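You operate a simulated robot arm through the tools that you are given. There is no shell and no other tool. Be economical: measure what you need, move in short steps, check, and stop when the job is done.

You are at the controls of a simulated robot arm. One attempt, no reset.

## Task
Put the white tube marked "basil" from the top of the potting bench on the seed packet there and the white tube that says "tomato" on top of the yellow roll there. Fetch the black pot and set it on the drainer beside the sink. Take the big grey pot and leave it on the ledge under the tank tap. Take the water card on the top of the potting bench and put it away on the drainer beside the sink. Any order will do. Set down upright: white tube, black pot, water card.

Only the result counts: the job must be done as asked and must still hold three seconds after the hand-in. Knocking over, shifting, dropping, spilling or breaking anything else fails it.

## Robot
A 5-joint arm with a two-finger parallel gripper on a trunk, on a base that drives. Base frame: it is fixed to the floor where the robot stands at the start and does not move with it; the origin is under the middle of the robot, x ahead of it, y to its left, z up; the surface under the hand at the start is at about z = 0.87. Readings come in m, degrees, newtons and seconds.
It reaches about 1.134 m from its shoulder. Its first joint turns from -149.0 to 149.0 degrees. Places, roughly: big grey pot (9x9x8 cm) [0.4, 0.3, 0.9]; black pot (7x6x6 cm) [0.4, 0.1, 0.9]; drainer beside the sink [-0.8, -1.9, 0.9]; ledge under the tank tap (40x25 cm) [0.28, -1.56, 0.88]; seed packet [1, -0.5, 0.75]; water card [1, -0.75, 1]; white tube [0.75, 0, 1]; yellow roll (7x7x15 cm) [0.8, 0.1, 0.9]. Payload 1.57 kg.
The tool frame sits at the grasp point between the pads (the TCP): z along the fingers, y along the line on which they close. The tips reach 0.03 m beyond it. Largest opening 0.11 m; finger width 0.024, thickness 0.012; the body of the gripper, 0.048 by 0.112 m, starts 0.078 m behind the TCP.
Orientation is that of the tool frame in the base frame, as a unit quaternion [x, y, z, w]. With the fingers straight down and closing along the base's y, the tool's x points along the base's -x, its y along +y and its z along -z.

## Interface
- The arm moves only by the tool apply_moves. Its argument "steps" is a list of rows, each an object of numbers (a shift or turn left out is 0, a gripper value left out holds the last): "tx", "ty", "tz": the shift along the tool's x, y, z in m; "wx", "wy", "wz": the turn, a rotation vector about the tool's x, y, z in degrees; "gripper": the opening, from 0 (shut) to 1 (fully open). In form: [{"tx": .., "ty": .., "tz": .., "wx": .., "wy": .., "wz": .., "gripper": ..}, ...]. A call has 1 to 8 rows; each row is the pose to reach, as a shift and turn from the pose commanded when the call began, along the tool's axes at that moment. A row lasts 0.2 s, in which the tool goes at most 0.05 m and 8.6 degrees; a call with a longer step from one row to the next is refused whole, and so is a gripper value outside its range. A pose out of reach is approached as far as the arm can. The call stops where the force on the tool passes 40 N (or 10 N more than at its start, if that is more) or the arm is blocked; 0.2 s more then pass. Each finger travels about 0.072 m/s and halts on what it meets, pressing with about 36 N; the grip force reading is that of the motor and also rises with nothing between the fingers. The clock runs only during rows and for 0.2 s after the last one: add rows that repeat a pose to give the fingers time. It gives the time, the measured TCP pose, the force on the tool (base axes), the opening and the grip force at its end, in the units of the frame above (readings bear some noise), with the torque about the TCP (base axes, N m) and any sound that the robot's microphone picked up, and new pictures: "pictures" is both (left out), scene, wrist or none.
- Cameras (640 x 400 px; columns grow to the right, rows downward): "scene" is now at [0.017, 0.1603, 1.9093]; the picture's right is [-0.31, -0.95, 0.00], its down [-0.78, 0.25, -0.57] and it looks along [0.54, -0.17, -0.82] (base axes); focal length 264 px, centre (320, 200). "wrist" rides on the gripper at [0.07, 0.016, -0.141] in the tool frame; the picture's right is [-0.23, 0.97, 0.00], its down [-0.86, -0.20, -0.48] and it looks along [-0.47, -0.11, 0.88] (tool axes); focal length 222 px, centre (320, 200). There is no depth. A picture from a camera that has moved, and an enlarged one, comes with that camera's place and axes in the base frame and with its lens. The place of the scene camera against the robot may be out by one fixed shift of up to 0.012 m in any direction.
- lift_body(by): slides the trunk up (or, below 0, down) by that many m; the arm and the scene camera ride with it, the base frame stays. It gives what a move gives, with no picture.
- steer(legs): drives the robot by 1 to 6 legs, each [ahead, turn to the left] in m and degrees, along the robot's own axes; the way and the turn of a leg run together, so that a leg with both is an arc; at most 1.5 m and 180 degrees a leg. The arm and the cameras ride along, it lands a little off, and it stops where it bumps. It gives what a move gives, and a new picture of the scene camera.
- pan_tilt(pan, tilt): turns the head with the scene camera to pan (to the left, within 155 degrees either way) and tilt (down, from -29 to 69), counted from straight ahead of the robot. It gives what a move gives, and a new picture of the scene camera.
- inspect(camera, box): a new picture of the part [left, top, right, bottom] of that camera's present view, enlarged. The clock stands still meanwhile.
- hand_in(): hands the job in; it is judged then, once.

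Work in short steps. Places have to be worked out from the pictures, the camera data and where the tool is seen: move nearer, look again, correct. Check each grasp and each placing, and mend what went wrong. You have 165 turns and 260 pictures in all, those below and enlarged ones among them. Open the gripper and draw the arm clear of the work before you hand the job in, unless the task says otherwise; then end with one line.

The tools are called after "Emit:" as name(argument=value, ...) on one line, values as JSON. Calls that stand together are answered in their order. apply_moves: Moves the arm, as the interface text tells. Its arguments: {"type":"object","properties":{"steps":{"type":"array","items":{"type":"object","properties":{"tx":{"type":"number"},"ty":{"type":"number"},"tz":{"type":"number"},"wx":{"type":"number"},"wy":{"type":"number"},"wz":{"type":"number"},"gripper":{"type":"number"}}}},"pictures":{"type":"string","enum":["both","scene","wrist","none"]}},"required":["steps"]} The other tools are called the same way: lift_body (by) slides the trunk up or down; steer (legs) drives the base; pan_tilt (pan, tilt) turns the head that bears the scene camera; inspect (camera, box) takes an enlarged picture of a part of a camera's view; hand_in () hands the job in.

At the start:

```text
time: 0.0
tcp_pos: [0.6569, -0.16, 1.1945]
tool_rot: [0.006, 1.0, 0.0, -0.001]
wrist_force: [-0.2, 0.8, -0.4]
wrist_torque: [0.05, 0.0, 0.02]
finger_gap: 0.1099
finger_force: 0.1
trunk travel left (down, up): [-0.927, 0.043]
robot x, y, heading: [-0.0041, 0.0114, 0.1]
head pan, tilt: [-17.8, 55.2]
```

scene: 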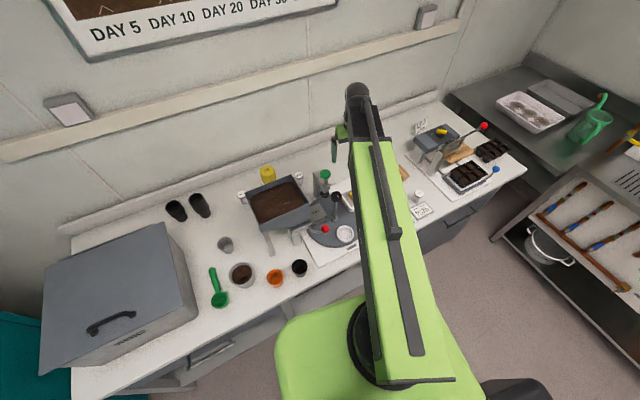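
wrist: 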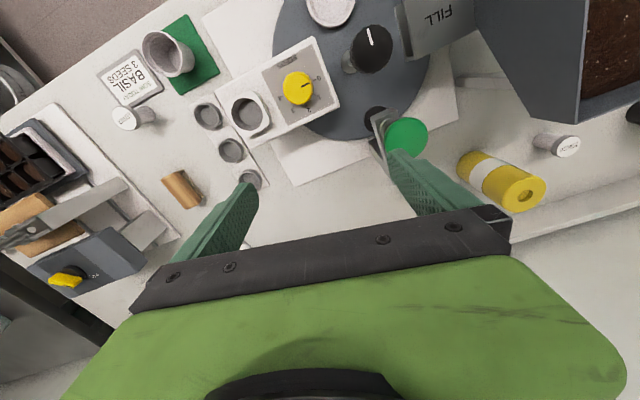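

I'll enlarge the views first to identify the tubes, card, pots and packet.

Emit:
inspect(camera="wrist", box=[0, 0, 320, 200])

Emit:
inspect(camera="wrist", box=[400, 90, 640, 240])

Emit:
inspect(camera="scene", box=[380, 90, 540, 240])

Emit:
inspect(camera="scene", box=[160, 150, 360, 320])

```text
2.00 times, centred on (160, 100) of wrist
camera zoom: at [0.5878, -0.1416, 1.3358], right [0.24, 0.97, 0.0], down [0.85, -0.21, 0.48], along [0.46, -0.11, -0.88], focal length 444 px, centre (640, 400)
```

zoom: 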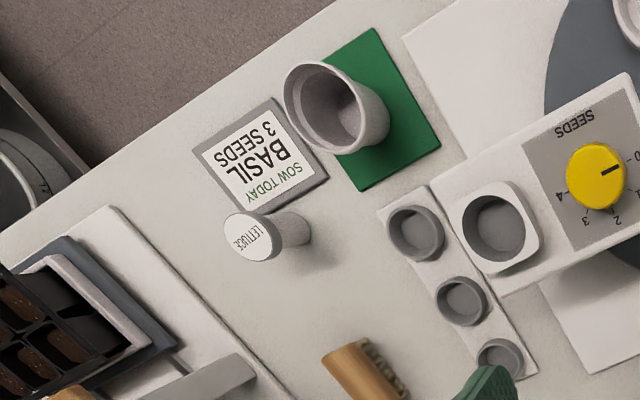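

```text
2.67 times, centred on (520, 165) of wrist
camera zoom: at [0.5878, -0.1416, 1.3358], right [0.24, 0.97, 0.0], down [0.85, -0.21, 0.48], along [0.46, -0.11, -0.88], focal length 592 px, centre (-213, 293)
```

zoom: 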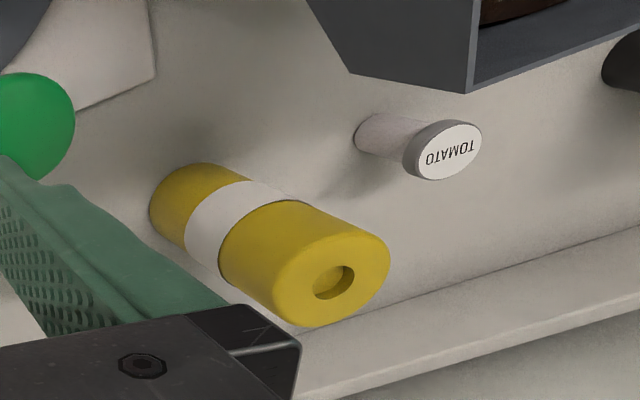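

```text
2.67 times, centred on (460, 165) of scene
camera zoom: at [0.017, 0.1603, 1.9093], right [-0.31, -0.95, 0.0], down [-0.78, 0.25, -0.57], along [0.54, -0.17, -0.82], focal length 705 px, centre (-53, 293)
```

zoom: 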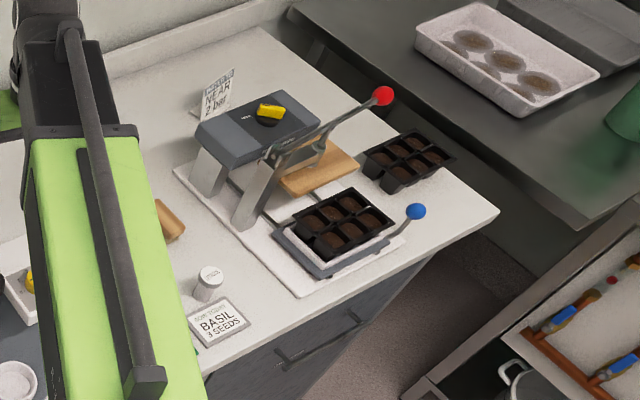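

```text
2.35 times, centred on (260, 235) of scene
camera zoom: at [0.017, 0.1603, 1.9093], right [-0.31, -0.95, 0.0], down [-0.78, 0.25, -0.57], along [0.54, -0.17, -0.82], focal length 622 px, centre (461, 118)
```

zoom: 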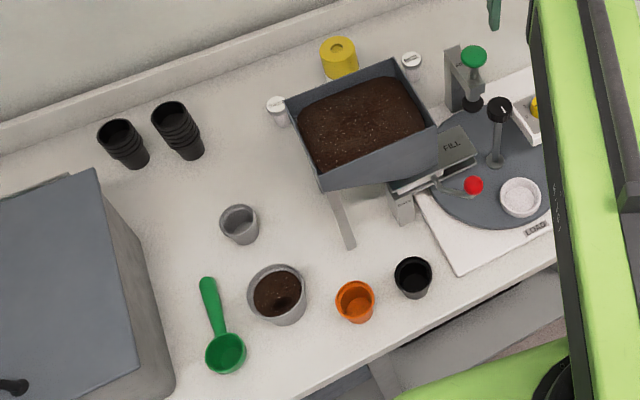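

Tomato sits right of the yellow roll; a third tube lies left of the soil tray. I read its label and look toward the other areas.

Emit:
inspect(camera="scene", box=[230, 155, 310, 205])

Emit:
inspect(camera="scene", box=[400, 110, 460, 150])

Emit:
pan_tilt(pan=-80, tilt=40)

Emit:
pan_tilt(pan=-125, tilt=40)

```text
8.00 times, centred on (270, 180) of scene
camera zoom: at [0.017, 0.1603, 1.9093], right [-0.31, -0.95, 0.0], down [-0.78, 0.25, -0.57], along [0.54, -0.17, -0.82], focal length 2114 px, centre (720, 360)
```

zoom: 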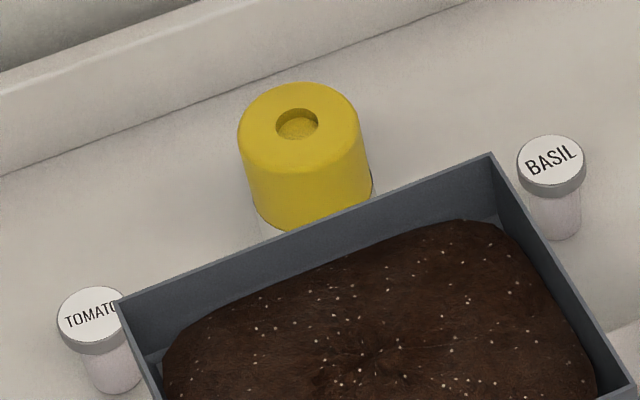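

```text
10.00 times, centred on (430, 130) of scene
camera zoom: at [0.017, 0.1603, 1.9093], right [-0.31, -0.95, 0.0], down [-0.78, 0.25, -0.57], along [0.54, -0.17, -0.82], focal length 2642 px, centre (-780, 900)
```

zoom: 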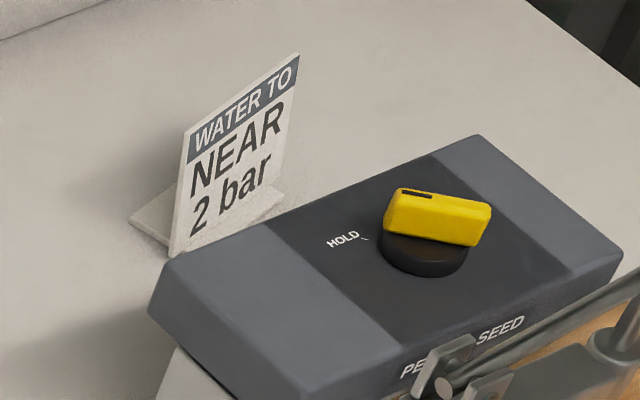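

```text
time: 1.3
tcp_pos: [0.6566, -0.1595, 1.1931]
tool_rot: [0.007, 1.0, -0.001, 0.0]
wrist_force: [-1.2, -0.6, -0.1]
wrist_torque: [0.01, 0.03, 0.0]
finger_gap: 0.11
finger_force: 0.0
trunk travel left (down, up): [-0.927, 0.043]
robot x, y, heading: [-0.0043, 0.0132, -0.0]
head pan, tilt: [-80.0, 40.0]
camera scene: at [-0.0365, 0.0986, 1.9301], right [-0.98, -0.18, 0.0], down [-0.11, 0.63, -0.77], along [0.13, -0.75, -0.64], focal length 264 px, centre (320, 200)
```

scene: 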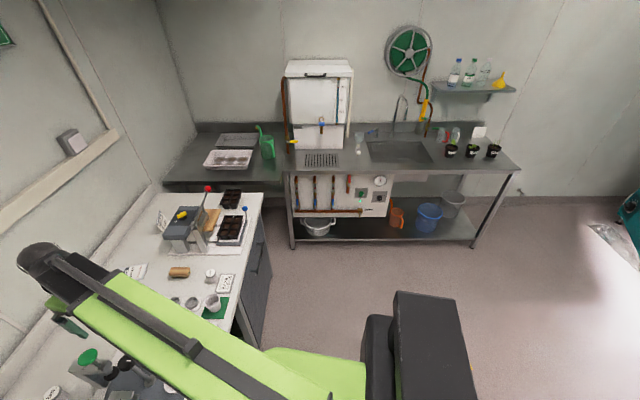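

```text
time: 2.4
tcp_pos: [0.6566, -0.1592, 1.1936]
tool_rot: [0.006, 1.0, 0.0, 0.0]
wrist_force: [0.0, -1.0, -0.2]
wrist_torque: [0.03, 0.01, 0.0]
finger_gap: 0.1101
finger_force: 0.0
trunk travel left (down, up): [-0.927, 0.043]
robot x, y, heading: [-0.0048, 0.0146, 0.2]
head pan, tilt: [-125.0, 40.0]
camera scene: at [-0.1001, 0.1126, 1.9301], right [-0.82, 0.57, 0.0], down [0.37, 0.53, -0.77], along [-0.44, -0.63, -0.64], focal length 264 px, centre (320, 200)
```

scene: 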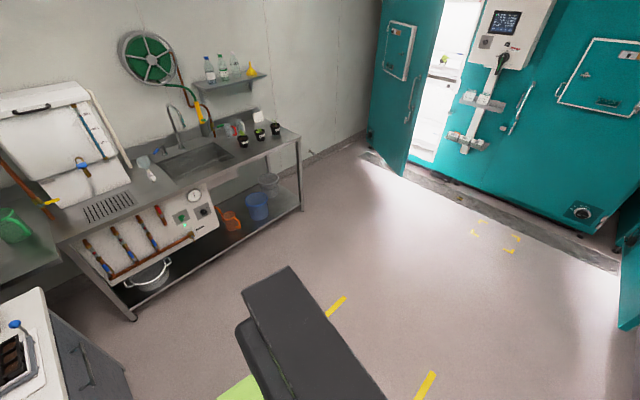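

Drainer seems to be the worktop right of the sink with three black pots; the ledge is under the blue tank tap. I zoom in to both.

Emit:
inspect(camera="scene", box=[140, 80, 320, 200])

Emit:
pan_tilt(pan=-95, tilt=35)

Emit:
inspect(camera="scene", box=[200, 70, 360, 190])

Emit:
inspect(camera="scene", box=[320, 70, 480, 190])

```text
3.33 times, centred on (230, 140) of scene
camera zoom: at [-0.1001, 0.1126, 1.9301], right [-0.82, 0.57, 0.0], down [0.37, 0.53, -0.77], along [-0.44, -0.63, -0.64], focal length 881 px, centre (620, 400)
```

zoom: 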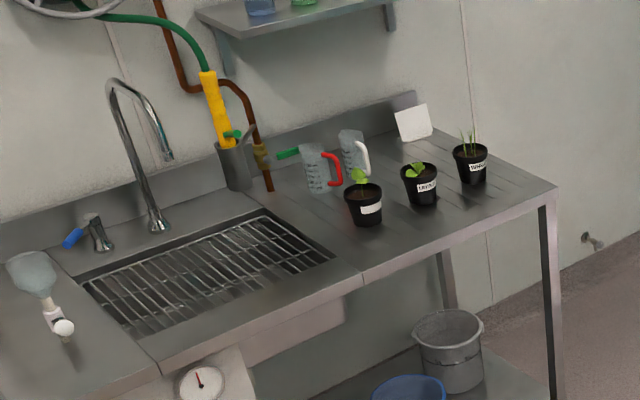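

```text
time: 3.4
tcp_pos: [0.6562, -0.1596, 1.1942]
tool_rot: [0.007, 1.0, 0.0, -0.001]
wrist_force: [0.9, -1.0, 0.7]
wrist_torque: [0.03, -0.02, 0.02]
finger_gap: 0.1103
finger_force: 0.0
trunk travel left (down, up): [-0.927, 0.043]
robot x, y, heading: [0.0017, 0.0115, 0.4]
head pan, tilt: [-95.0, 35.0]
camera scene: at [-0.0592, 0.0946, 1.9377], right [-1.0, 0.09, 0.0], down [0.05, 0.57, -0.82], along [-0.07, -0.82, -0.57], focal length 264 px, centre (320, 200)
```

scene: 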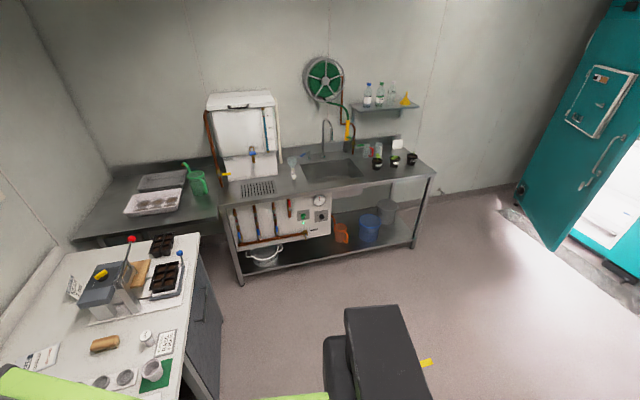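

```text
3.33 times, centred on (280, 130) of scene
camera zoom: at [-0.0592, 0.0946, 1.9377], right [-1.0, 0.09, 0.0], down [0.05, 0.57, -0.82], along [-0.07, -0.82, -0.57], focal length 881 px, centre (453, 433)
```

zoom: 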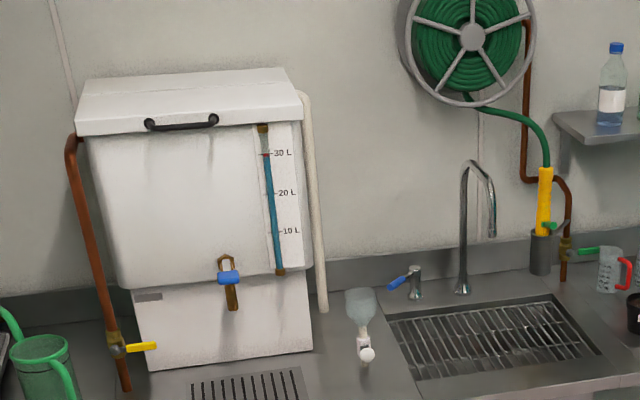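

```text
3.33 times, centred on (400, 130) of scene
camera zoom: at [-0.0592, 0.0946, 1.9377], right [-1.0, 0.09, 0.0], down [0.05, 0.57, -0.82], along [-0.07, -0.82, -0.57], focal length 881 px, centre (53, 433)
```

zoom: 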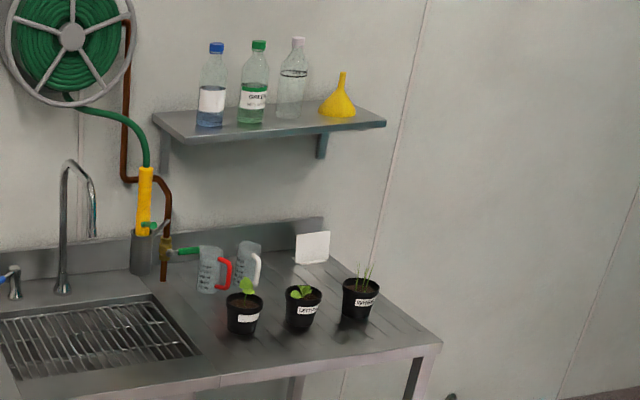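

The paper near the arm at (0.96,-0.48) is likely the seed packet; I zoom on it and on the water card.

Emit:
inspect(camera="scene", box=[0, 320, 128, 400])

Emit:
inspect(camera="scene", box=[50, 260, 130, 320])

```text
5.00 times, centred on (64, 360) of scene
camera zoom: at [-0.0592, 0.0946, 1.9377], right [-1.0, 0.09, 0.0], down [0.05, 0.57, -0.82], along [-0.07, -0.82, -0.57], focal length 1321 px, centre (1600, -600)
```

zoom: 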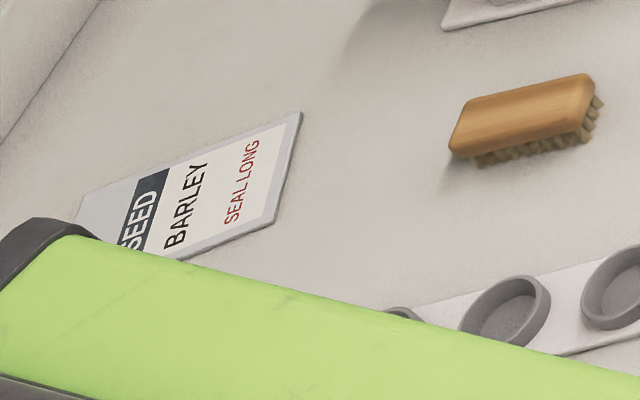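

```text
6.67 times, centred on (90, 290) of scene
camera zoom: at [-0.0592, 0.0946, 1.9377], right [-1.0, 0.09, 0.0], down [0.05, 0.57, -0.82], along [-0.07, -0.82, -0.57], focal length 1762 px, centre (1853, -400)
```

zoom: 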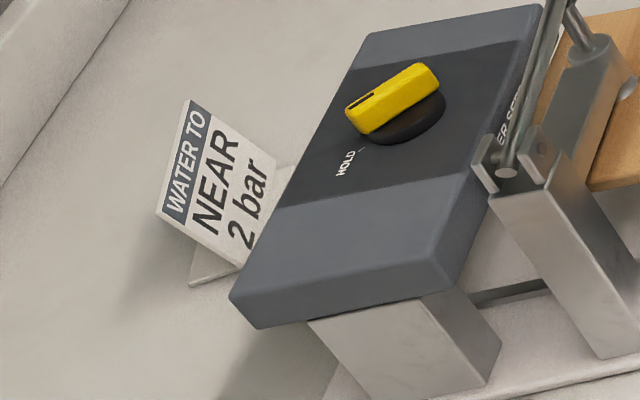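

Seed packet is "SEED BARLEY", flat at about (0.96,-0.48). Basil is right of the roll (~0.83,0.01), tomato left (~0.80,0.29). I move the hand over toward basil and look down.

Emit:
apply_moves(steps=[{"tx": -0.01, "ty": 0.04, "tz": -0.01}, {"tx": -0.02, "ty": 0.08, "tz": -0.03}, {"tx": -0.03, "ty": 0.12, "tz": -0.05}, {"tx": -0.04, "ty": 0.16, "tz": -0.06}, {"tx": -0.04, "ty": 0.16, "tz": -0.06}], pictures="wrist")

Emit:
pan_tilt(pan=0, tilt=45)

```text
time: 4.6
tcp_pos: [0.6993, -0.0016, 1.1943]
tool_rot: [0.006, 1.0, 0.0, -0.001]
wrist_force: [-1.2, -0.6, 0.5]
wrist_torque: [-0.02, 0.0, -0.02]
finger_gap: 0.1102
finger_force: 0.1
out of reach, approached as far as the arm can: row 1, 2, 3, 4, 5
trunk travel left (down, up): [-0.927, 0.043]
robot x, y, heading: [-0.0018, 0.0141, 0.1]
head pan, tilt: [-95.0, 35.0]
camera wrist: at [0.6289, 0.0162, 1.3359], right [0.24, 0.97, 0.0], down [0.85, -0.21, 0.48], along [0.46, -0.11, -0.88], focal length 222 px, centre (320, 200)
```

wrist: 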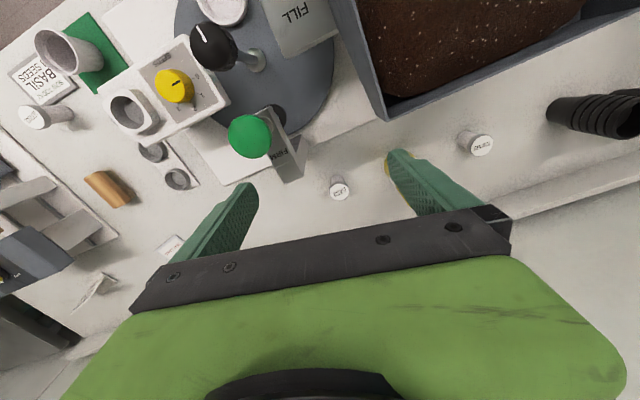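

```text
time: 6.3
tcp_pos: [0.6984, -0.0027, 1.1942]
tool_rot: [0.005, 1.0, 0.0, 0.0]
wrist_force: [-0.2, 0.2, 0.1]
wrist_torque: [0.0, -0.01, -0.01]
finger_gap: 0.11
finger_force: 0.1
trunk travel left (down, up): [-0.927, 0.043]
robot x, y, heading: [-0.0031, 0.0165, 0.3]
head pan, tilt: [0.0, 45.0]
camera scene: at [0.0299, 0.1824, 1.9229], right [0.0, -1.0, 0.0], down [-0.71, 0.0, -0.71], along [0.71, 0.0, -0.71], focal length 264 px, centre (320, 200)
```

scene: 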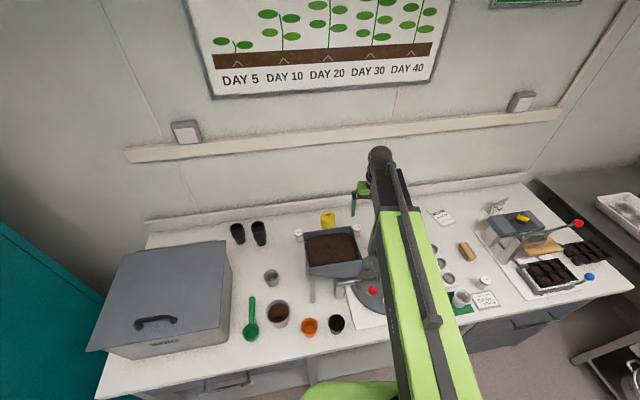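

Basil cap triangulates to about (0.82,0.01,0.935) from both cameras. I zoom on the packet, roll and card from this head view.

Emit:
inspect(camera="scene", box=[420, 190, 500, 240])

Emit:
inspect(camera="scene", box=[290, 200, 370, 250])

Emit:
inspect(camera="wrist", box=[280, 90, 520, 240])

Emit:
inspect(camera="scene", box=[470, 180, 630, 300])

```text
8.00 times, centred on (460, 215) of scene
camera zoom: at [0.0299, 0.1824, 1.9229], right [0.0, -1.0, 0.0], down [-0.71, 0.0, -0.71], along [0.71, 0.0, -0.71], focal length 2114 px, centre (-800, 80)
```

zoom: 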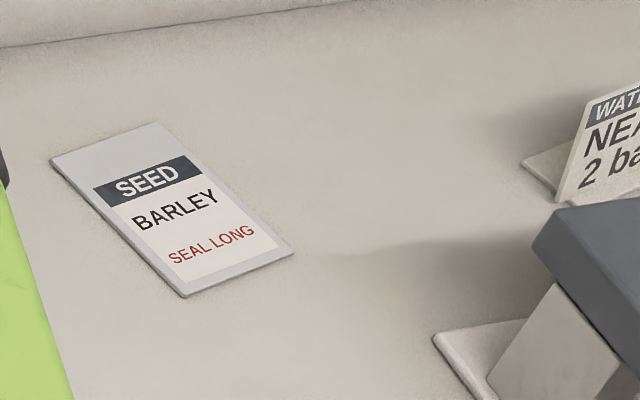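

```text
8.00 times, centred on (330, 225) of scene
camera zoom: at [0.0299, 0.1824, 1.9229], right [0.0, -1.0, 0.0], down [-0.71, 0.0, -0.71], along [0.71, 0.0, -0.71], focal length 2114 px, centre (240, 0)
```

zoom: 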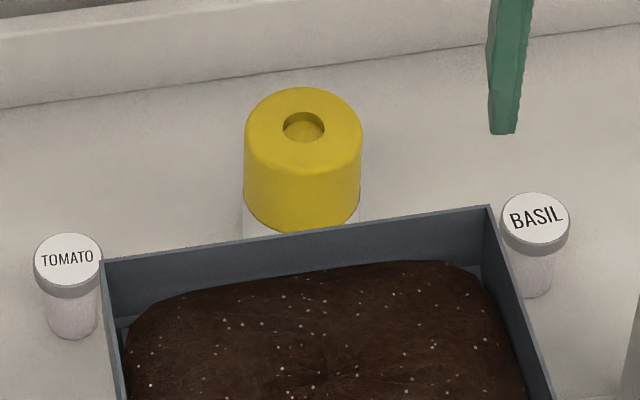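

```text
2.67 times, centred on (400, 165) of wrist
camera zoom: at [0.629, 0.016, 1.3358], right [0.24, 0.97, 0.0], down [0.85, -0.21, 0.48], along [0.46, -0.11, -0.88], focal length 592 px, centre (107, 293)
```

zoom: 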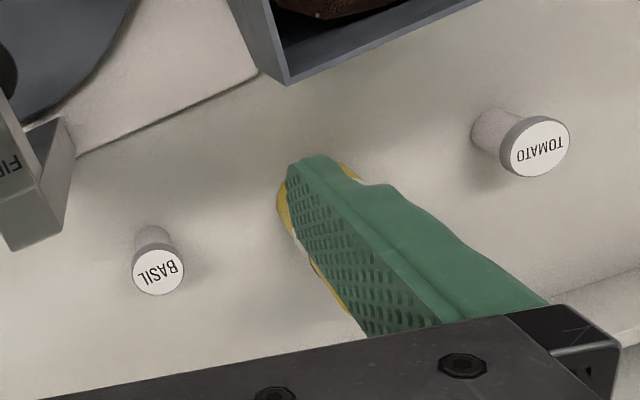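

```text
3.33 times, centred on (550, 240) of scene
camera zoom: at [0.0299, 0.1824, 1.9229], right [0.0, -1.0, 0.0], down [-0.71, 0.0, -0.71], along [0.71, 0.0, -0.71], focal length 881 px, centre (-447, 67)
```

zoom: 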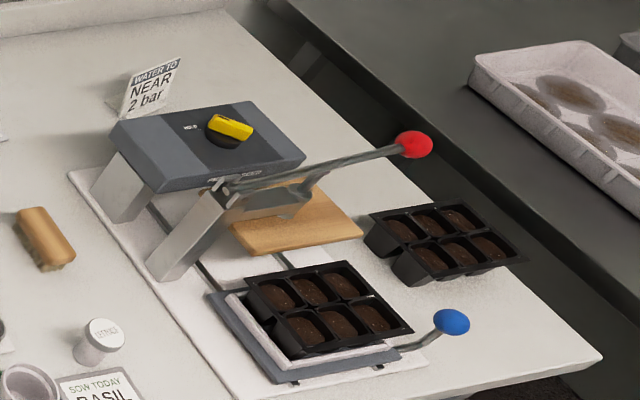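

Packet centre ≈ (0.96,-0.457). The hopper corner is near (0.68,0.065), clear of basil. I move above basil at current height and look again.

Emit:
apply_moves(steps=[{"tx": -0.045, "ty": 0.005}, {"tx": -0.09, "ty": 0.01}, {"tx": -0.124, "ty": 0.01}, {"tx": -0.124, "ty": 0.01, "gripper": 0.7}], pictures="both")

```text
time: 7.3
tcp_pos: [0.8217, 0.009, 1.1949]
tool_rot: [0.006, 1.0, -0.001, 0.0]
wrist_force: [0.0, -0.9, 0.5]
wrist_torque: [0.01, 0.03, 0.01]
finger_gap: 0.0769
finger_force: 0.1
trunk travel left (down, up): [-0.927, 0.043]
robot x, y, heading: [0.001, 0.013, -0.2]
head pan, tilt: [0.0, 45.0]
camera scene: at [0.0291, 0.1825, 1.9229], right [0.0, -1.0, 0.0], down [-0.71, 0.0, -0.71], along [0.71, 0.0, -0.71], focal length 264 px, centre (320, 200)
camera wrist: at [0.7531, 0.0275, 1.3362], right [0.24, 0.97, 0.0], down [0.85, -0.21, 0.48], along [0.47, -0.11, -0.88], focal length 222 px, centre (320, 200)
```

scene: 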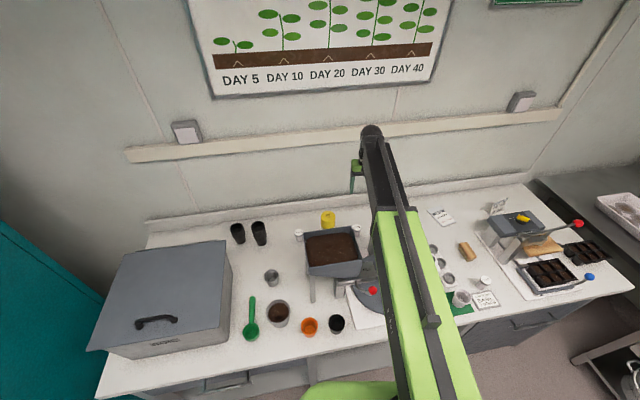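
wrist: 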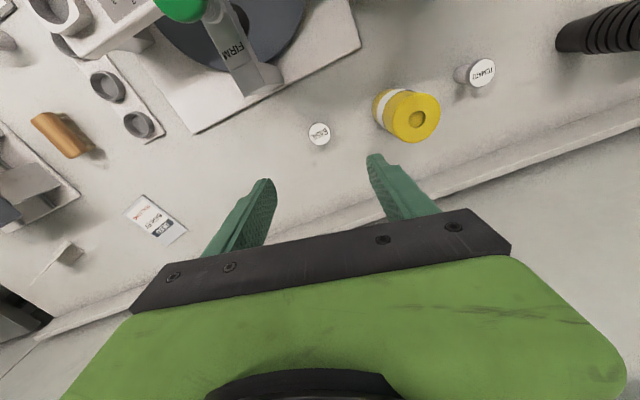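

From directly above, basil now measures ≈ (0.835,0.009). I shift 0.012 ahead and descend to just above the cap.

Emit:
apply_moves(steps=[{"tx": -0.012, "tz": 0.04}, {"tx": -0.012, "tz": 0.08}, {"tx": -0.012, "tz": 0.12}, {"tx": -0.012, "tz": 0.16}, {"tx": -0.012, "tz": 0.19}], pictures="both")

```text
time: 8.5
tcp_pos: [0.8389, 0.0028, 1.1937]
tool_rot: [0.006, 1.0, 0.0, 0.0]
wrist_force: [0.0, 0.0, 0.0]
wrist_torque: [0.0, 0.05, 0.01]
finger_gap: 0.077
finger_force: 0.1
out of reach, approached as far as the arm can: row 1, 2, 3, 4, 5
trunk travel left (down, up): [-0.927, 0.043]
robot x, y, heading: [-0.0041, 0.0116, 0.3]
head pan, tilt: [0.0, 45.0]
camera scene: at [0.0301, 0.1822, 1.9229], right [0.0, -1.0, 0.0], down [-0.71, 0.0, -0.71], along [0.71, 0.0, -0.71], focal length 264 px, centre (320, 200)
camera wrist: at [0.7703, 0.0209, 1.3358], right [0.24, 0.97, 0.0], down [0.85, -0.21, 0.48], along [0.46, -0.11, -0.88], focal length 222 px, centre (320, 200)
```

scene: 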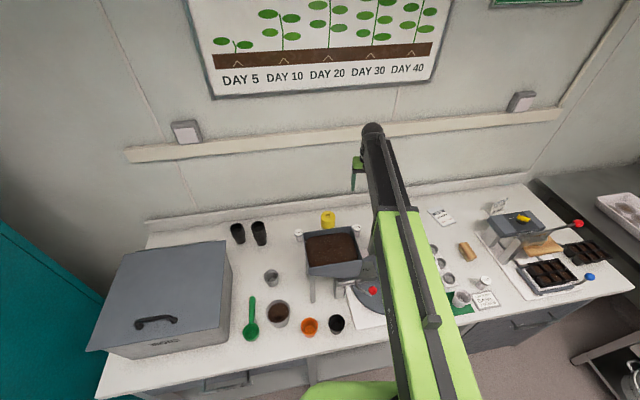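
wrist: 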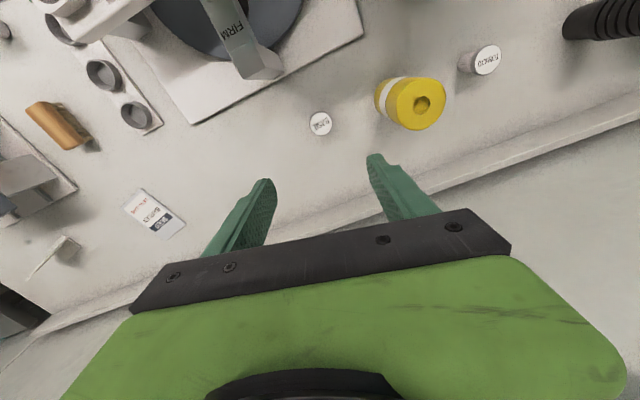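

The arm is of a telescoping type: height comes only from the trunk. I need the arm's underside clearance over the hopper and knobs before lowering, so I zoom on the arm.

Emit:
inspect(camera="scene", box=[340, 110, 440, 240])

Emit:
inspect(camera="scene", box=[320, 200, 500, 400])

```text
3.08 times, centred on (390, 175) of scene
camera zoom: at [0.0301, 0.1822, 1.9229], right [0.0, -1.0, 0.0], down [-0.71, 0.0, -0.71], along [0.71, 0.0, -0.71], focal length 813 px, centre (105, 277)
```

zoom: 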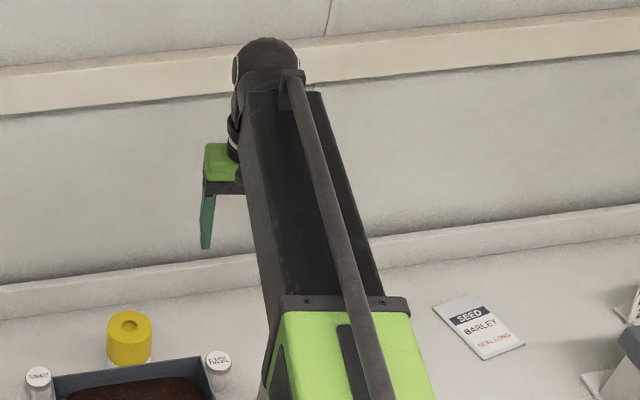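

```text
2.00 times, centred on (410, 300) of scene
camera zoom: at [0.0301, 0.1822, 1.9229], right [0.0, -1.0, 0.0], down [-0.71, 0.0, -0.71], along [0.71, 0.0, -0.71], focal length 528 px, centre (140, 0)
```

zoom: 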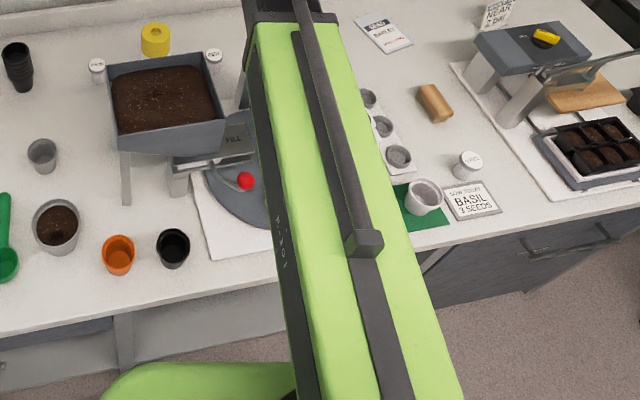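

I zoom tightly on the beam and collar edges to triangulate the underside.

Emit:
inspect(camera="scene", box=[360, 110, 420, 150])

Emit:
inspect(camera="scene", box=[365, 180, 431, 246])

Emit:
inspect(camera="scene", box=[365, 150, 405, 200])

```text
10.00 times, centred on (390, 130) of scene
camera zoom: at [0.0301, 0.1822, 1.9229], right [0.0, -1.0, 0.0], down [-0.71, 0.0, -0.71], along [0.71, 0.0, -0.71], focal length 2642 px, centre (-380, 900)
```

zoom: 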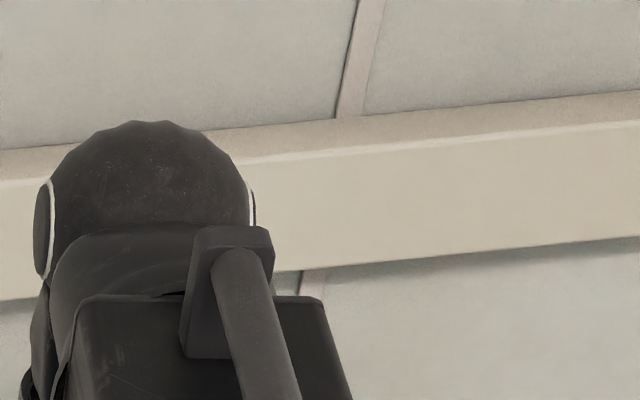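

```text
6.06 times, centred on (398, 213) of scene
camera zoom: at [0.0301, 0.1822, 1.9229], right [0.0, -1.0, 0.0], down [-0.71, 0.0, -0.71], along [0.71, 0.0, -0.71], focal length 1601 px, centre (-153, 121)
```

zoom: 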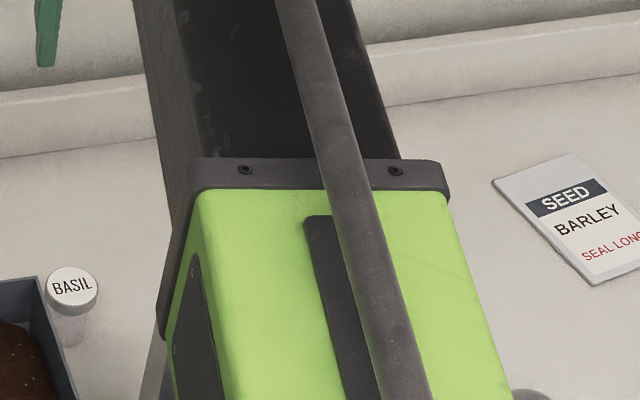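

```text
8.00 times, centred on (385, 175) of scene
camera zoom: at [0.0301, 0.1822, 1.9229], right [0.0, -1.0, 0.0], down [-0.71, 0.0, -0.71], along [0.71, 0.0, -0.71], focal length 2114 px, centre (-200, 400)
```

zoom: 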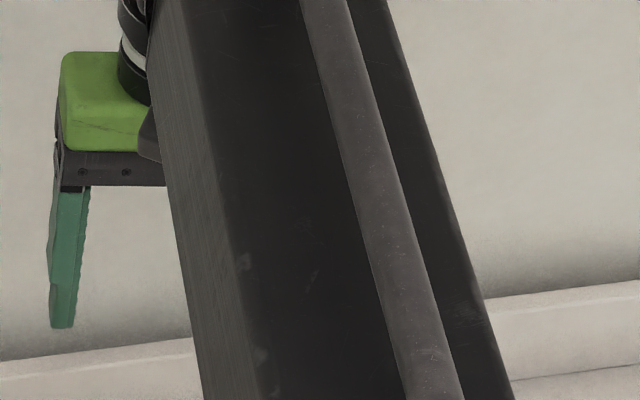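

Underside of the beam is about TCP+0.19–0.20, and its half width about 0.04. To clear the hopper rim (1.13) I'll shift the robot right ~0.16 m first. Raise the trunk and retract the arm before driving.

Emit:
lift_body(by=0.04)

Emit:
apply_moves(steps=[{"tx": 0.05}, {"tx": 0.1}, {"tx": 0.15}, {"tx": 0.2}, {"tx": 0.25}, {"tx": 0.3}, {"tx": 0.35}, {"tx": 0.4}], pictures="none")

Emit:
steer(legs=[[0, -90], [0.17, 0], [0, 90]])

```text
time: 9.3
tcp_pos: [0.839, 0.0037, 1.2345]
tool_rot: [0.007, 1.0, 0.0, -0.001]
wrist_force: [0.3, 0.8, -0.5]
wrist_torque: [0.03, 0.0, -0.01]
finger_gap: 0.077
finger_force: 0.0
trunk travel left (down, up): [-0.967, 0.003]
robot x, y, heading: [-0.0008, 0.0135, 0.4]
head pan, tilt: [0.0, 45.0]
```

```text
time: 11.1
tcp_pos: [0.5716, 0.0061, 1.233]
tool_rot: [0.006, 1.0, 0.0, 0.0]
wrist_force: [0.7, 0.2, 0.1]
wrist_torque: [-0.03, 0.02, 0.01]
finger_gap: 0.077
finger_force: 0.0
out of reach, approached as far as the arm can: row 6, 7, 8
trunk travel left (down, up): [-0.967, 0.003]
robot x, y, heading: [-0.0016, 0.0124, -0.1]
head pan, tilt: [0.0, 45.0]
```

```text
time: 20.3
tcp_pos: [0.5654, -0.1492, 1.2347]
tool_rot: [0.006, 1.0, 0.0, -0.001]
wrist_force: [0.0, -0.1, 0.8]
wrist_torque: [0.05, -0.03, -0.02]
finger_gap: 0.0769
finger_force: 0.0
trunk travel left (down, up): [-0.967, 0.003]
robot x, y, heading: [-0.0078, -0.1398, 0.2]
head pan, tilt: [0.0, 45.0]
camera scene: at [0.0228, 0.0242, 1.9634], right [0.0, -1.0, 0.0], down [-0.71, 0.0, -0.71], along [0.71, 0.0, -0.71], focal length 264 px, centre (320, 200)
```

scene: 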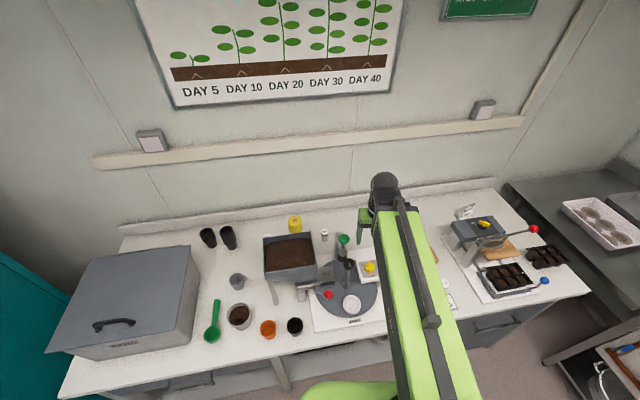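

Minimum reach is ~0.57 m. Now go above basil again (0.834,0.009) from the new stance.

Emit:
apply_moves(steps=[{"tx": -0.04, "ty": 0.025}, {"tx": -0.08, "ty": 0.05}, {"tx": -0.12, "ty": 0.075}, {"tx": -0.16, "ty": 0.1}, {"tx": -0.2, "ty": 0.12}, {"tx": -0.24, "ty": 0.145}, {"tx": -0.268, "ty": 0.158}, {"tx": -0.268, "ty": 0.158}], pictures="both")

Emit:
inspect(camera="wrist", box=[260, 60, 460, 185])

Emit:
inspect(camera="scene", box=[250, 170, 450, 330])

```text
time: 22.1
tcp_pos: [0.8349, 0.0089, 1.2346]
tool_rot: [0.006, 1.0, 0.001, -0.002]
wrist_force: [-0.6, 0.6, -0.1]
wrist_torque: [0.01, 0.0, -0.01]
finger_gap: 0.0768
finger_force: 0.0
trunk travel left (down, up): [-0.967, 0.003]
robot x, y, heading: [-0.0048, -0.1425, 0.1]
head pan, tilt: [0.0, 45.0]
camera scene: at [0.0251, 0.0284, 1.9629], right [0.0, -1.0, 0.0], down [-0.71, 0.0, -0.71], along [0.71, 0.0, -0.71], focal length 264 px, centre (320, 200)
camera wrist: at [0.7671, 0.0265, 1.3762], right [0.24, 0.97, 0.0], down [0.85, -0.21, 0.48], along [0.46, -0.11, -0.88], focal length 222 px, centre (320, 200)
```

scene: 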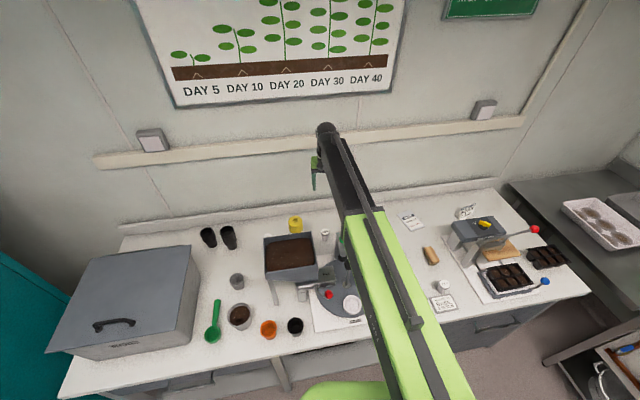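
wrist: 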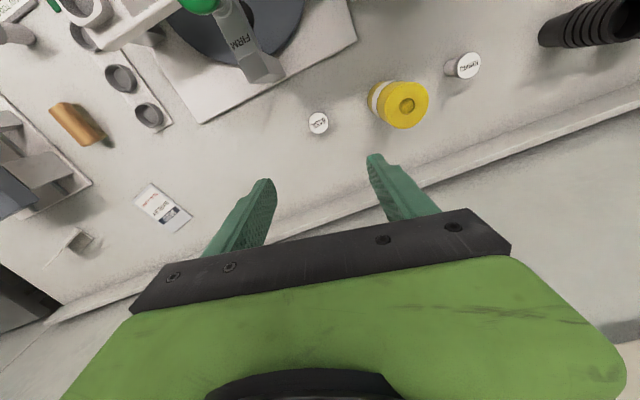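

```text
3.20 times, centred on (360, 122) of wrist
camera zoom: at [0.7671, 0.0265, 1.3762], right [0.24, 0.97, 0.0], down [0.85, -0.21, 0.48], along [0.46, -0.11, -0.88], focal length 711 px, centre (192, 448)
```

zoom: 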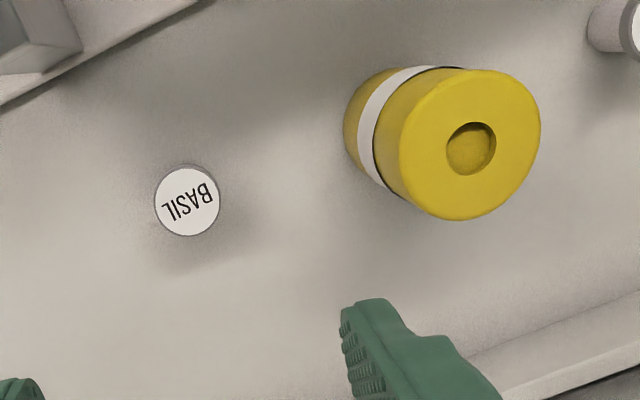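

```text
2.50 times, centred on (350, 250) of scene
camera zoom: at [0.0251, 0.0284, 1.9629], right [0.0, -1.0, 0.0], down [-0.71, 0.0, -0.71], along [0.71, 0.0, -0.71], focal length 661 px, centre (245, 75)
```

zoom: 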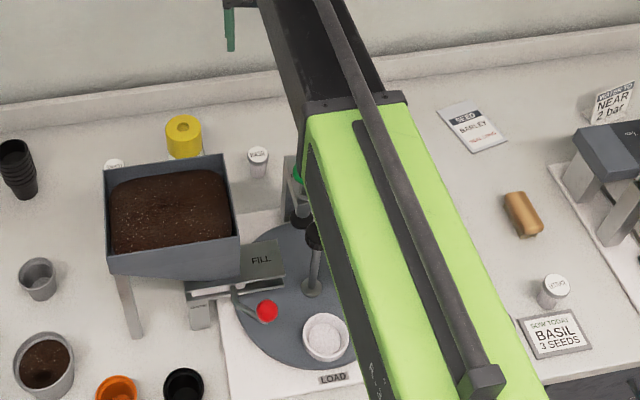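

Basil is centred at ≈ (0.838,0.008). Lower the trunk to TCP ≈1.00 and check alignment.

Emit:
lift_body(by=-0.215)

Emit:
apply_moves(steps=[{"tx": -0.002}], pictures="both")

Emit:
inspect(camera="scene", box=[250, 150, 450, 310])

```text
time: 24.4
tcp_pos: [0.8364, 0.0082, 1.019]
tool_rot: [0.005, 1.0, 0.0, -0.001]
wrist_force: [-0.5, 0.3, -0.3]
wrist_torque: [-0.02, 0.01, -0.02]
finger_gap: 0.077
finger_force: 0.1
trunk travel left (down, up): [-0.752, 0.218]
robot x, y, heading: [-0.0074, -0.1434, -0.0]
head pan, tilt: [0.0, 45.0]
```

```text
time: 24.8
tcp_pos: [0.8389, 0.0078, 1.0181]
tool_rot: [0.006, 1.0, 0.0, 0.0]
wrist_force: [-0.2, -0.3, -0.9]
wrist_torque: [0.01, -0.01, 0.0]
finger_gap: 0.0768
finger_force: 0.1
trunk travel left (down, up): [-0.752, 0.218]
robot x, y, heading: [-0.0066, -0.1424, 0.1]
head pan, tilt: [0.0, 45.0]
camera scene: at [0.0257, 0.0283, 1.7479], right [0.0, -1.0, 0.0], down [-0.71, 0.0, -0.71], along [0.71, 0.0, -0.71], focal length 264 px, centre (320, 200)
camera wrist: at [0.7696, 0.0261, 1.161], right [0.24, 0.97, 0.0], down [0.85, -0.21, 0.48], along [0.46, -0.11, -0.88], focal length 222 px, centre (320, 200)
```

scene: 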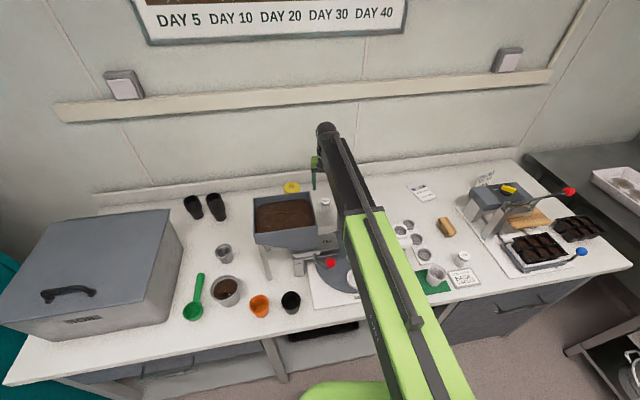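
wrist: 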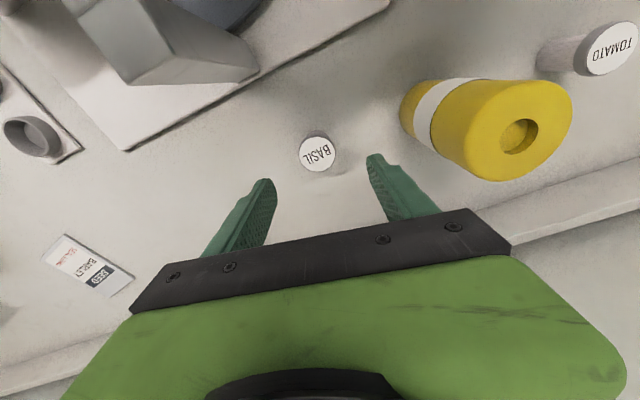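

```text
2.50 times, centred on (350, 230) of scene
camera zoom: at [0.0257, 0.0283, 1.7479], right [0.0, -1.0, 0.0], down [-0.71, 0.0, -0.71], along [0.71, 0.0, -0.71], focal length 661 px, centre (245, 125)
```

zoom: 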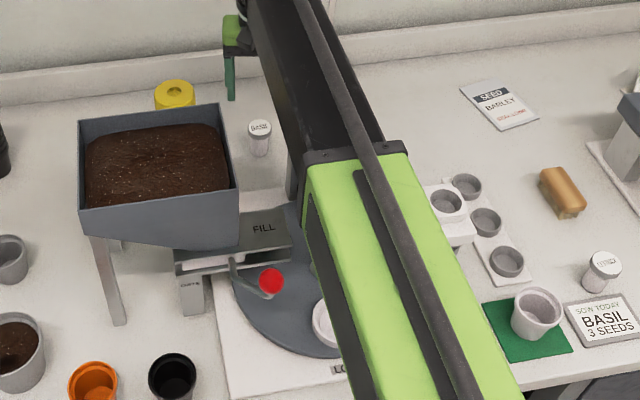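

Alignment good: cap ≈ (0.836,0.009). Beam still clears the hopper. Lower 0.08 to grasp height.

Emit:
lift_body(by=-0.05)

Emit:
lift_body(by=-0.025)

Emit:
apply_moves(steps=[{"gripper": 0.7}], pictures="both")

Emit:
inspect(camera="scene", box=[250, 130, 450, 290])

```text
time: 25.7
tcp_pos: [0.8386, 0.0093, 0.9708]
tool_rot: [0.005, 1.0, 0.001, -0.001]
wrist_force: [0.3, -0.5, 0.0]
wrist_torque: [0.0, 0.02, 0.03]
finger_gap: 0.077
finger_force: 0.0
trunk travel left (down, up): [-0.702, 0.268]
robot x, y, heading: [-0.0047, -0.146, 0.4]
head pan, tilt: [0.0, 45.0]
```

```text
time: 26.4
tcp_pos: [0.8387, 0.0081, 0.9448]
tool_rot: [0.005, 1.0, -0.001, 0.0]
wrist_force: [0.5, -0.2, 0.7]
wrist_torque: [-0.02, -0.04, -0.02]
finger_gap: 0.077
finger_force: 0.1
trunk travel left (down, up): [-0.677, 0.293]
robot x, y, heading: [-0.0039, -0.1444, -0.0]
head pan, tilt: [0.0, 45.0]
```

```text
time: 26.8
tcp_pos: [0.838, 0.008, 0.9445]
tool_rot: [0.006, 1.0, 0.0, -0.001]
wrist_force: [-0.3, -0.1, 0.5]
wrist_torque: [0.01, 0.03, -0.02]
finger_gap: 0.0769
finger_force: 0.1
trunk travel left (down, up): [-0.677, 0.293]
robot x, y, heading: [-0.0082, -0.1392, 0.0]
head pan, tilt: [0.0, 45.0]
camera scene: at [0.0257, 0.0283, 1.6729], right [0.0, -1.0, 0.0], down [-0.71, 0.0, -0.71], along [0.71, 0.0, -0.71], focal length 264 px, centre (320, 200)
camera wrist: at [0.7696, 0.0261, 1.086], right [0.24, 0.97, 0.0], down [0.85, -0.21, 0.48], along [0.46, -0.11, -0.88], focal length 222 px, centre (320, 200)
```

scene: 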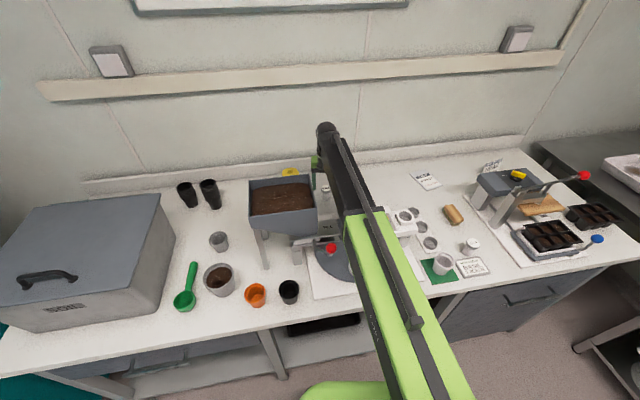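
wrist: 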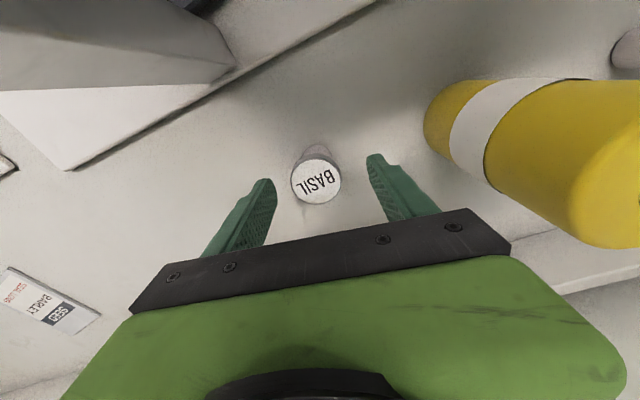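

```text
2.50 times, centred on (350, 210) of scene
camera zoom: at [0.0257, 0.0283, 1.6729], right [0.0, -1.0, 0.0], down [-0.71, 0.0, -0.71], along [0.71, 0.0, -0.71], focal length 661 px, centre (245, 175)
```

zoom: 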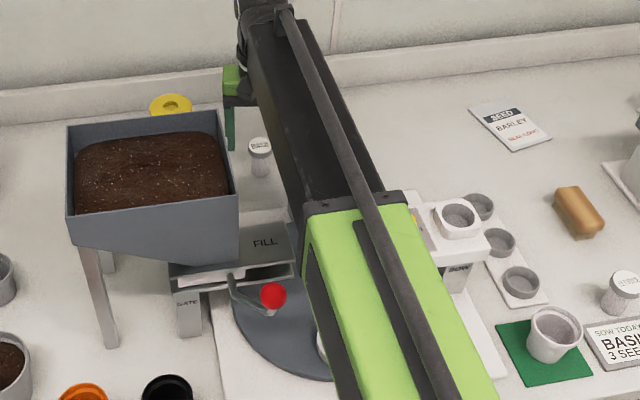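

Cap is between the fingers. Lower 1 cm more, then close.

Emit:
lift_body(by=-0.01)

Emit:
apply_moves(steps=[{"tx": 0.002, "gripper": 0.5}, {"tx": 0.002, "gripper": 0.3}, {"tx": 0.002, "gripper": 0.1}, {"tx": 0.002, "gripper": 0.1}, {"tx": 0.002, "gripper": 0.1}], pictures="wrist")

```text
time: 27.4
tcp_pos: [0.8391, 0.008, 0.935]
tool_rot: [0.005, 1.0, 0.001, -0.001]
wrist_force: [-0.1, 0.2, 0.2]
wrist_torque: [0.02, -0.01, 0.04]
finger_gap: 0.0773
finger_force: 0.0
trunk travel left (down, up): [-0.667, 0.303]
robot x, y, heading: [-0.0054, -0.1405, 0.3]
head pan, tilt: [0.0, 45.0]
```

```text
time: 28.6
tcp_pos: [0.8364, 0.009, 0.9338]
tool_rot: [0.006, 1.0, 0.001, -0.001]
wrist_force: [-0.6, -0.2, 1.0]
wrist_torque: [0.02, 0.02, 0.02]
finger_gap: 0.0397
finger_force: 36.2
trunk travel left (down, up): [-0.667, 0.303]
robot x, y, heading: [-0.0081, -0.1418, 0.1]
head pan, tilt: [0.0, 45.0]
camera wrist: at [0.7677, 0.0265, 1.076], right [0.24, 0.97, 0.0], down [0.85, -0.21, 0.48], along [0.46, -0.11, -0.88], focal length 222 px, centre (320, 200)
```

wrist: 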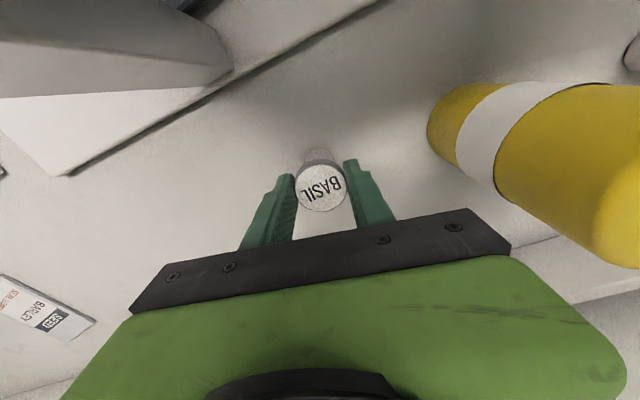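

Basil gripped (gap 0.04). Raise 0.15 and sweep to above the packet.

Emit:
lift_body(by=0.15)

Emit:
apply_moves(steps=[{"tx": -0.012, "ty": -0.047}, {"tx": -0.024, "ty": -0.094}, {"tx": -0.036, "ty": -0.141}, {"tx": -0.048, "ty": -0.188}, {"tx": -0.06, "ty": -0.235}, {"tx": -0.072, "ty": -0.282}, {"tx": -0.084, "ty": -0.329}, {"tx": -0.096, "ty": -0.376}], pictures="wrist")

```text
time: 30.3
tcp_pos: [0.8366, 0.009, 1.0845]
tool_rot: [0.005, 1.0, -0.001, -0.001]
wrist_force: [-0.5, -0.3, -1.0]
wrist_torque: [-0.01, -0.01, 0.01]
finger_gap: 0.04
finger_force: 36.0
trunk travel left (down, up): [-0.817, 0.153]
robot x, y, heading: [-0.0059, -0.1414, 0.1]
head pan, tilt: [0.0, 45.0]
```

```text
time: 32.1
tcp_pos: [0.9118, -0.3658, 1.0841]
tool_rot: [0.006, 1.0, 0.0, 0.0]
wrist_force: [-0.7, 0.1, -0.1]
wrist_torque: [0.01, -0.02, 0.01]
finger_gap: 0.0398
finger_force: 36.2
out of reach, approached as far as the arm can: row 8
trunk travel left (down, up): [-0.817, 0.153]
robot x, y, heading: [-0.0052, -0.1415, 0.3]
head pan, tilt: [0.0, 45.0]
camera wrist: at [0.8425, -0.3485, 1.2261], right [0.24, 0.97, 0.0], down [0.85, -0.21, 0.48], along [0.46, -0.11, -0.88], focal length 222 px, centre (320, 200)
```

wrist: 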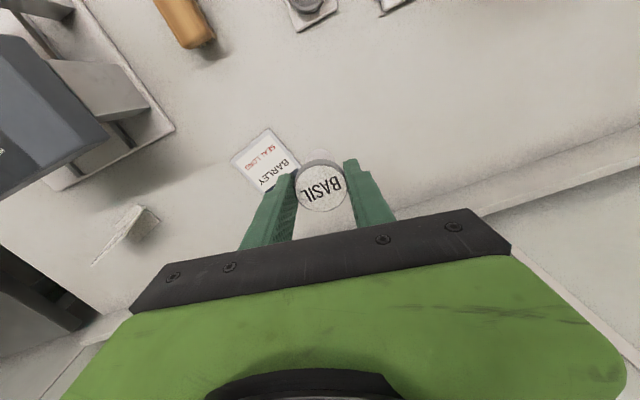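

Straight-down reach is limited to ~0.945 m. I raise, retract, and shift the robot 0.3 m right so the packet is straight ahead.

Emit:
lift_body(by=0.15)

Emit:
apply_moves(steps=[{"tx": 0.045, "ty": 0.01}, {"tx": 0.09, "ty": 0.02}, {"tx": 0.135, "ty": 0.035}, {"tx": 0.18, "ty": 0.05}, {"tx": 0.225, "ty": 0.06}, {"tx": 0.27, "ty": 0.07}], pictures="none")

Emit:
steer(legs=[[0, -90], [0.3, 0], [0, 90]])

```text
time: 33.9
tcp_pos: [0.9116, -0.366, 1.2339]
tool_rot: [0.005, 1.0, 0.0, -0.001]
wrist_force: [-0.8, -0.3, -0.1]
wrist_torque: [-0.03, 0.01, 0.01]
finger_gap: 0.0397
finger_force: 36.4
trunk travel left (down, up): [-0.967, 0.003]
robot x, y, heading: [-0.0025, -0.1454, 0.1]
head pan, tilt: [0.0, 45.0]
```

```text
time: 35.3
tcp_pos: [0.6393, -0.2904, 1.2349]
tool_rot: [0.005, 1.0, -0.001, 0.0]
wrist_force: [0.8, 0.1, -0.5]
wrist_torque: [-0.01, -0.01, 0.0]
finger_gap: 0.0397
finger_force: 36.0
trunk travel left (down, up): [-0.967, 0.003]
robot x, y, heading: [-0.0071, -0.1416, 0.3]
head pan, tilt: [0.0, 45.0]
```

```text
time: 45.0
tcp_pos: [0.6364, -0.5943, 1.2349]
tool_rot: [0.003, 1.0, 0.001, 0.0]
wrist_force: [-1.1, -1.3, 0.2]
wrist_torque: [0.1, -0.07, -0.01]
finger_gap: 0.0397
finger_force: 35.8
trunk travel left (down, up): [-0.967, 0.003]
robot x, y, heading: [-0.0114, -0.4276, 0.2]
head pan, tilt: [0.0, 45.0]
camera scene: at [0.0195, -0.2645, 1.9634], right [0.0, -1.0, 0.0], down [-0.71, 0.0, -0.71], along [0.71, 0.0, -0.71], focal length 264 px, centre (320, 200)
```

scene: 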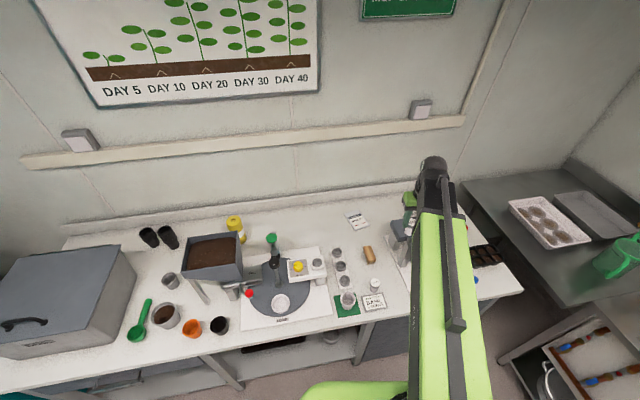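

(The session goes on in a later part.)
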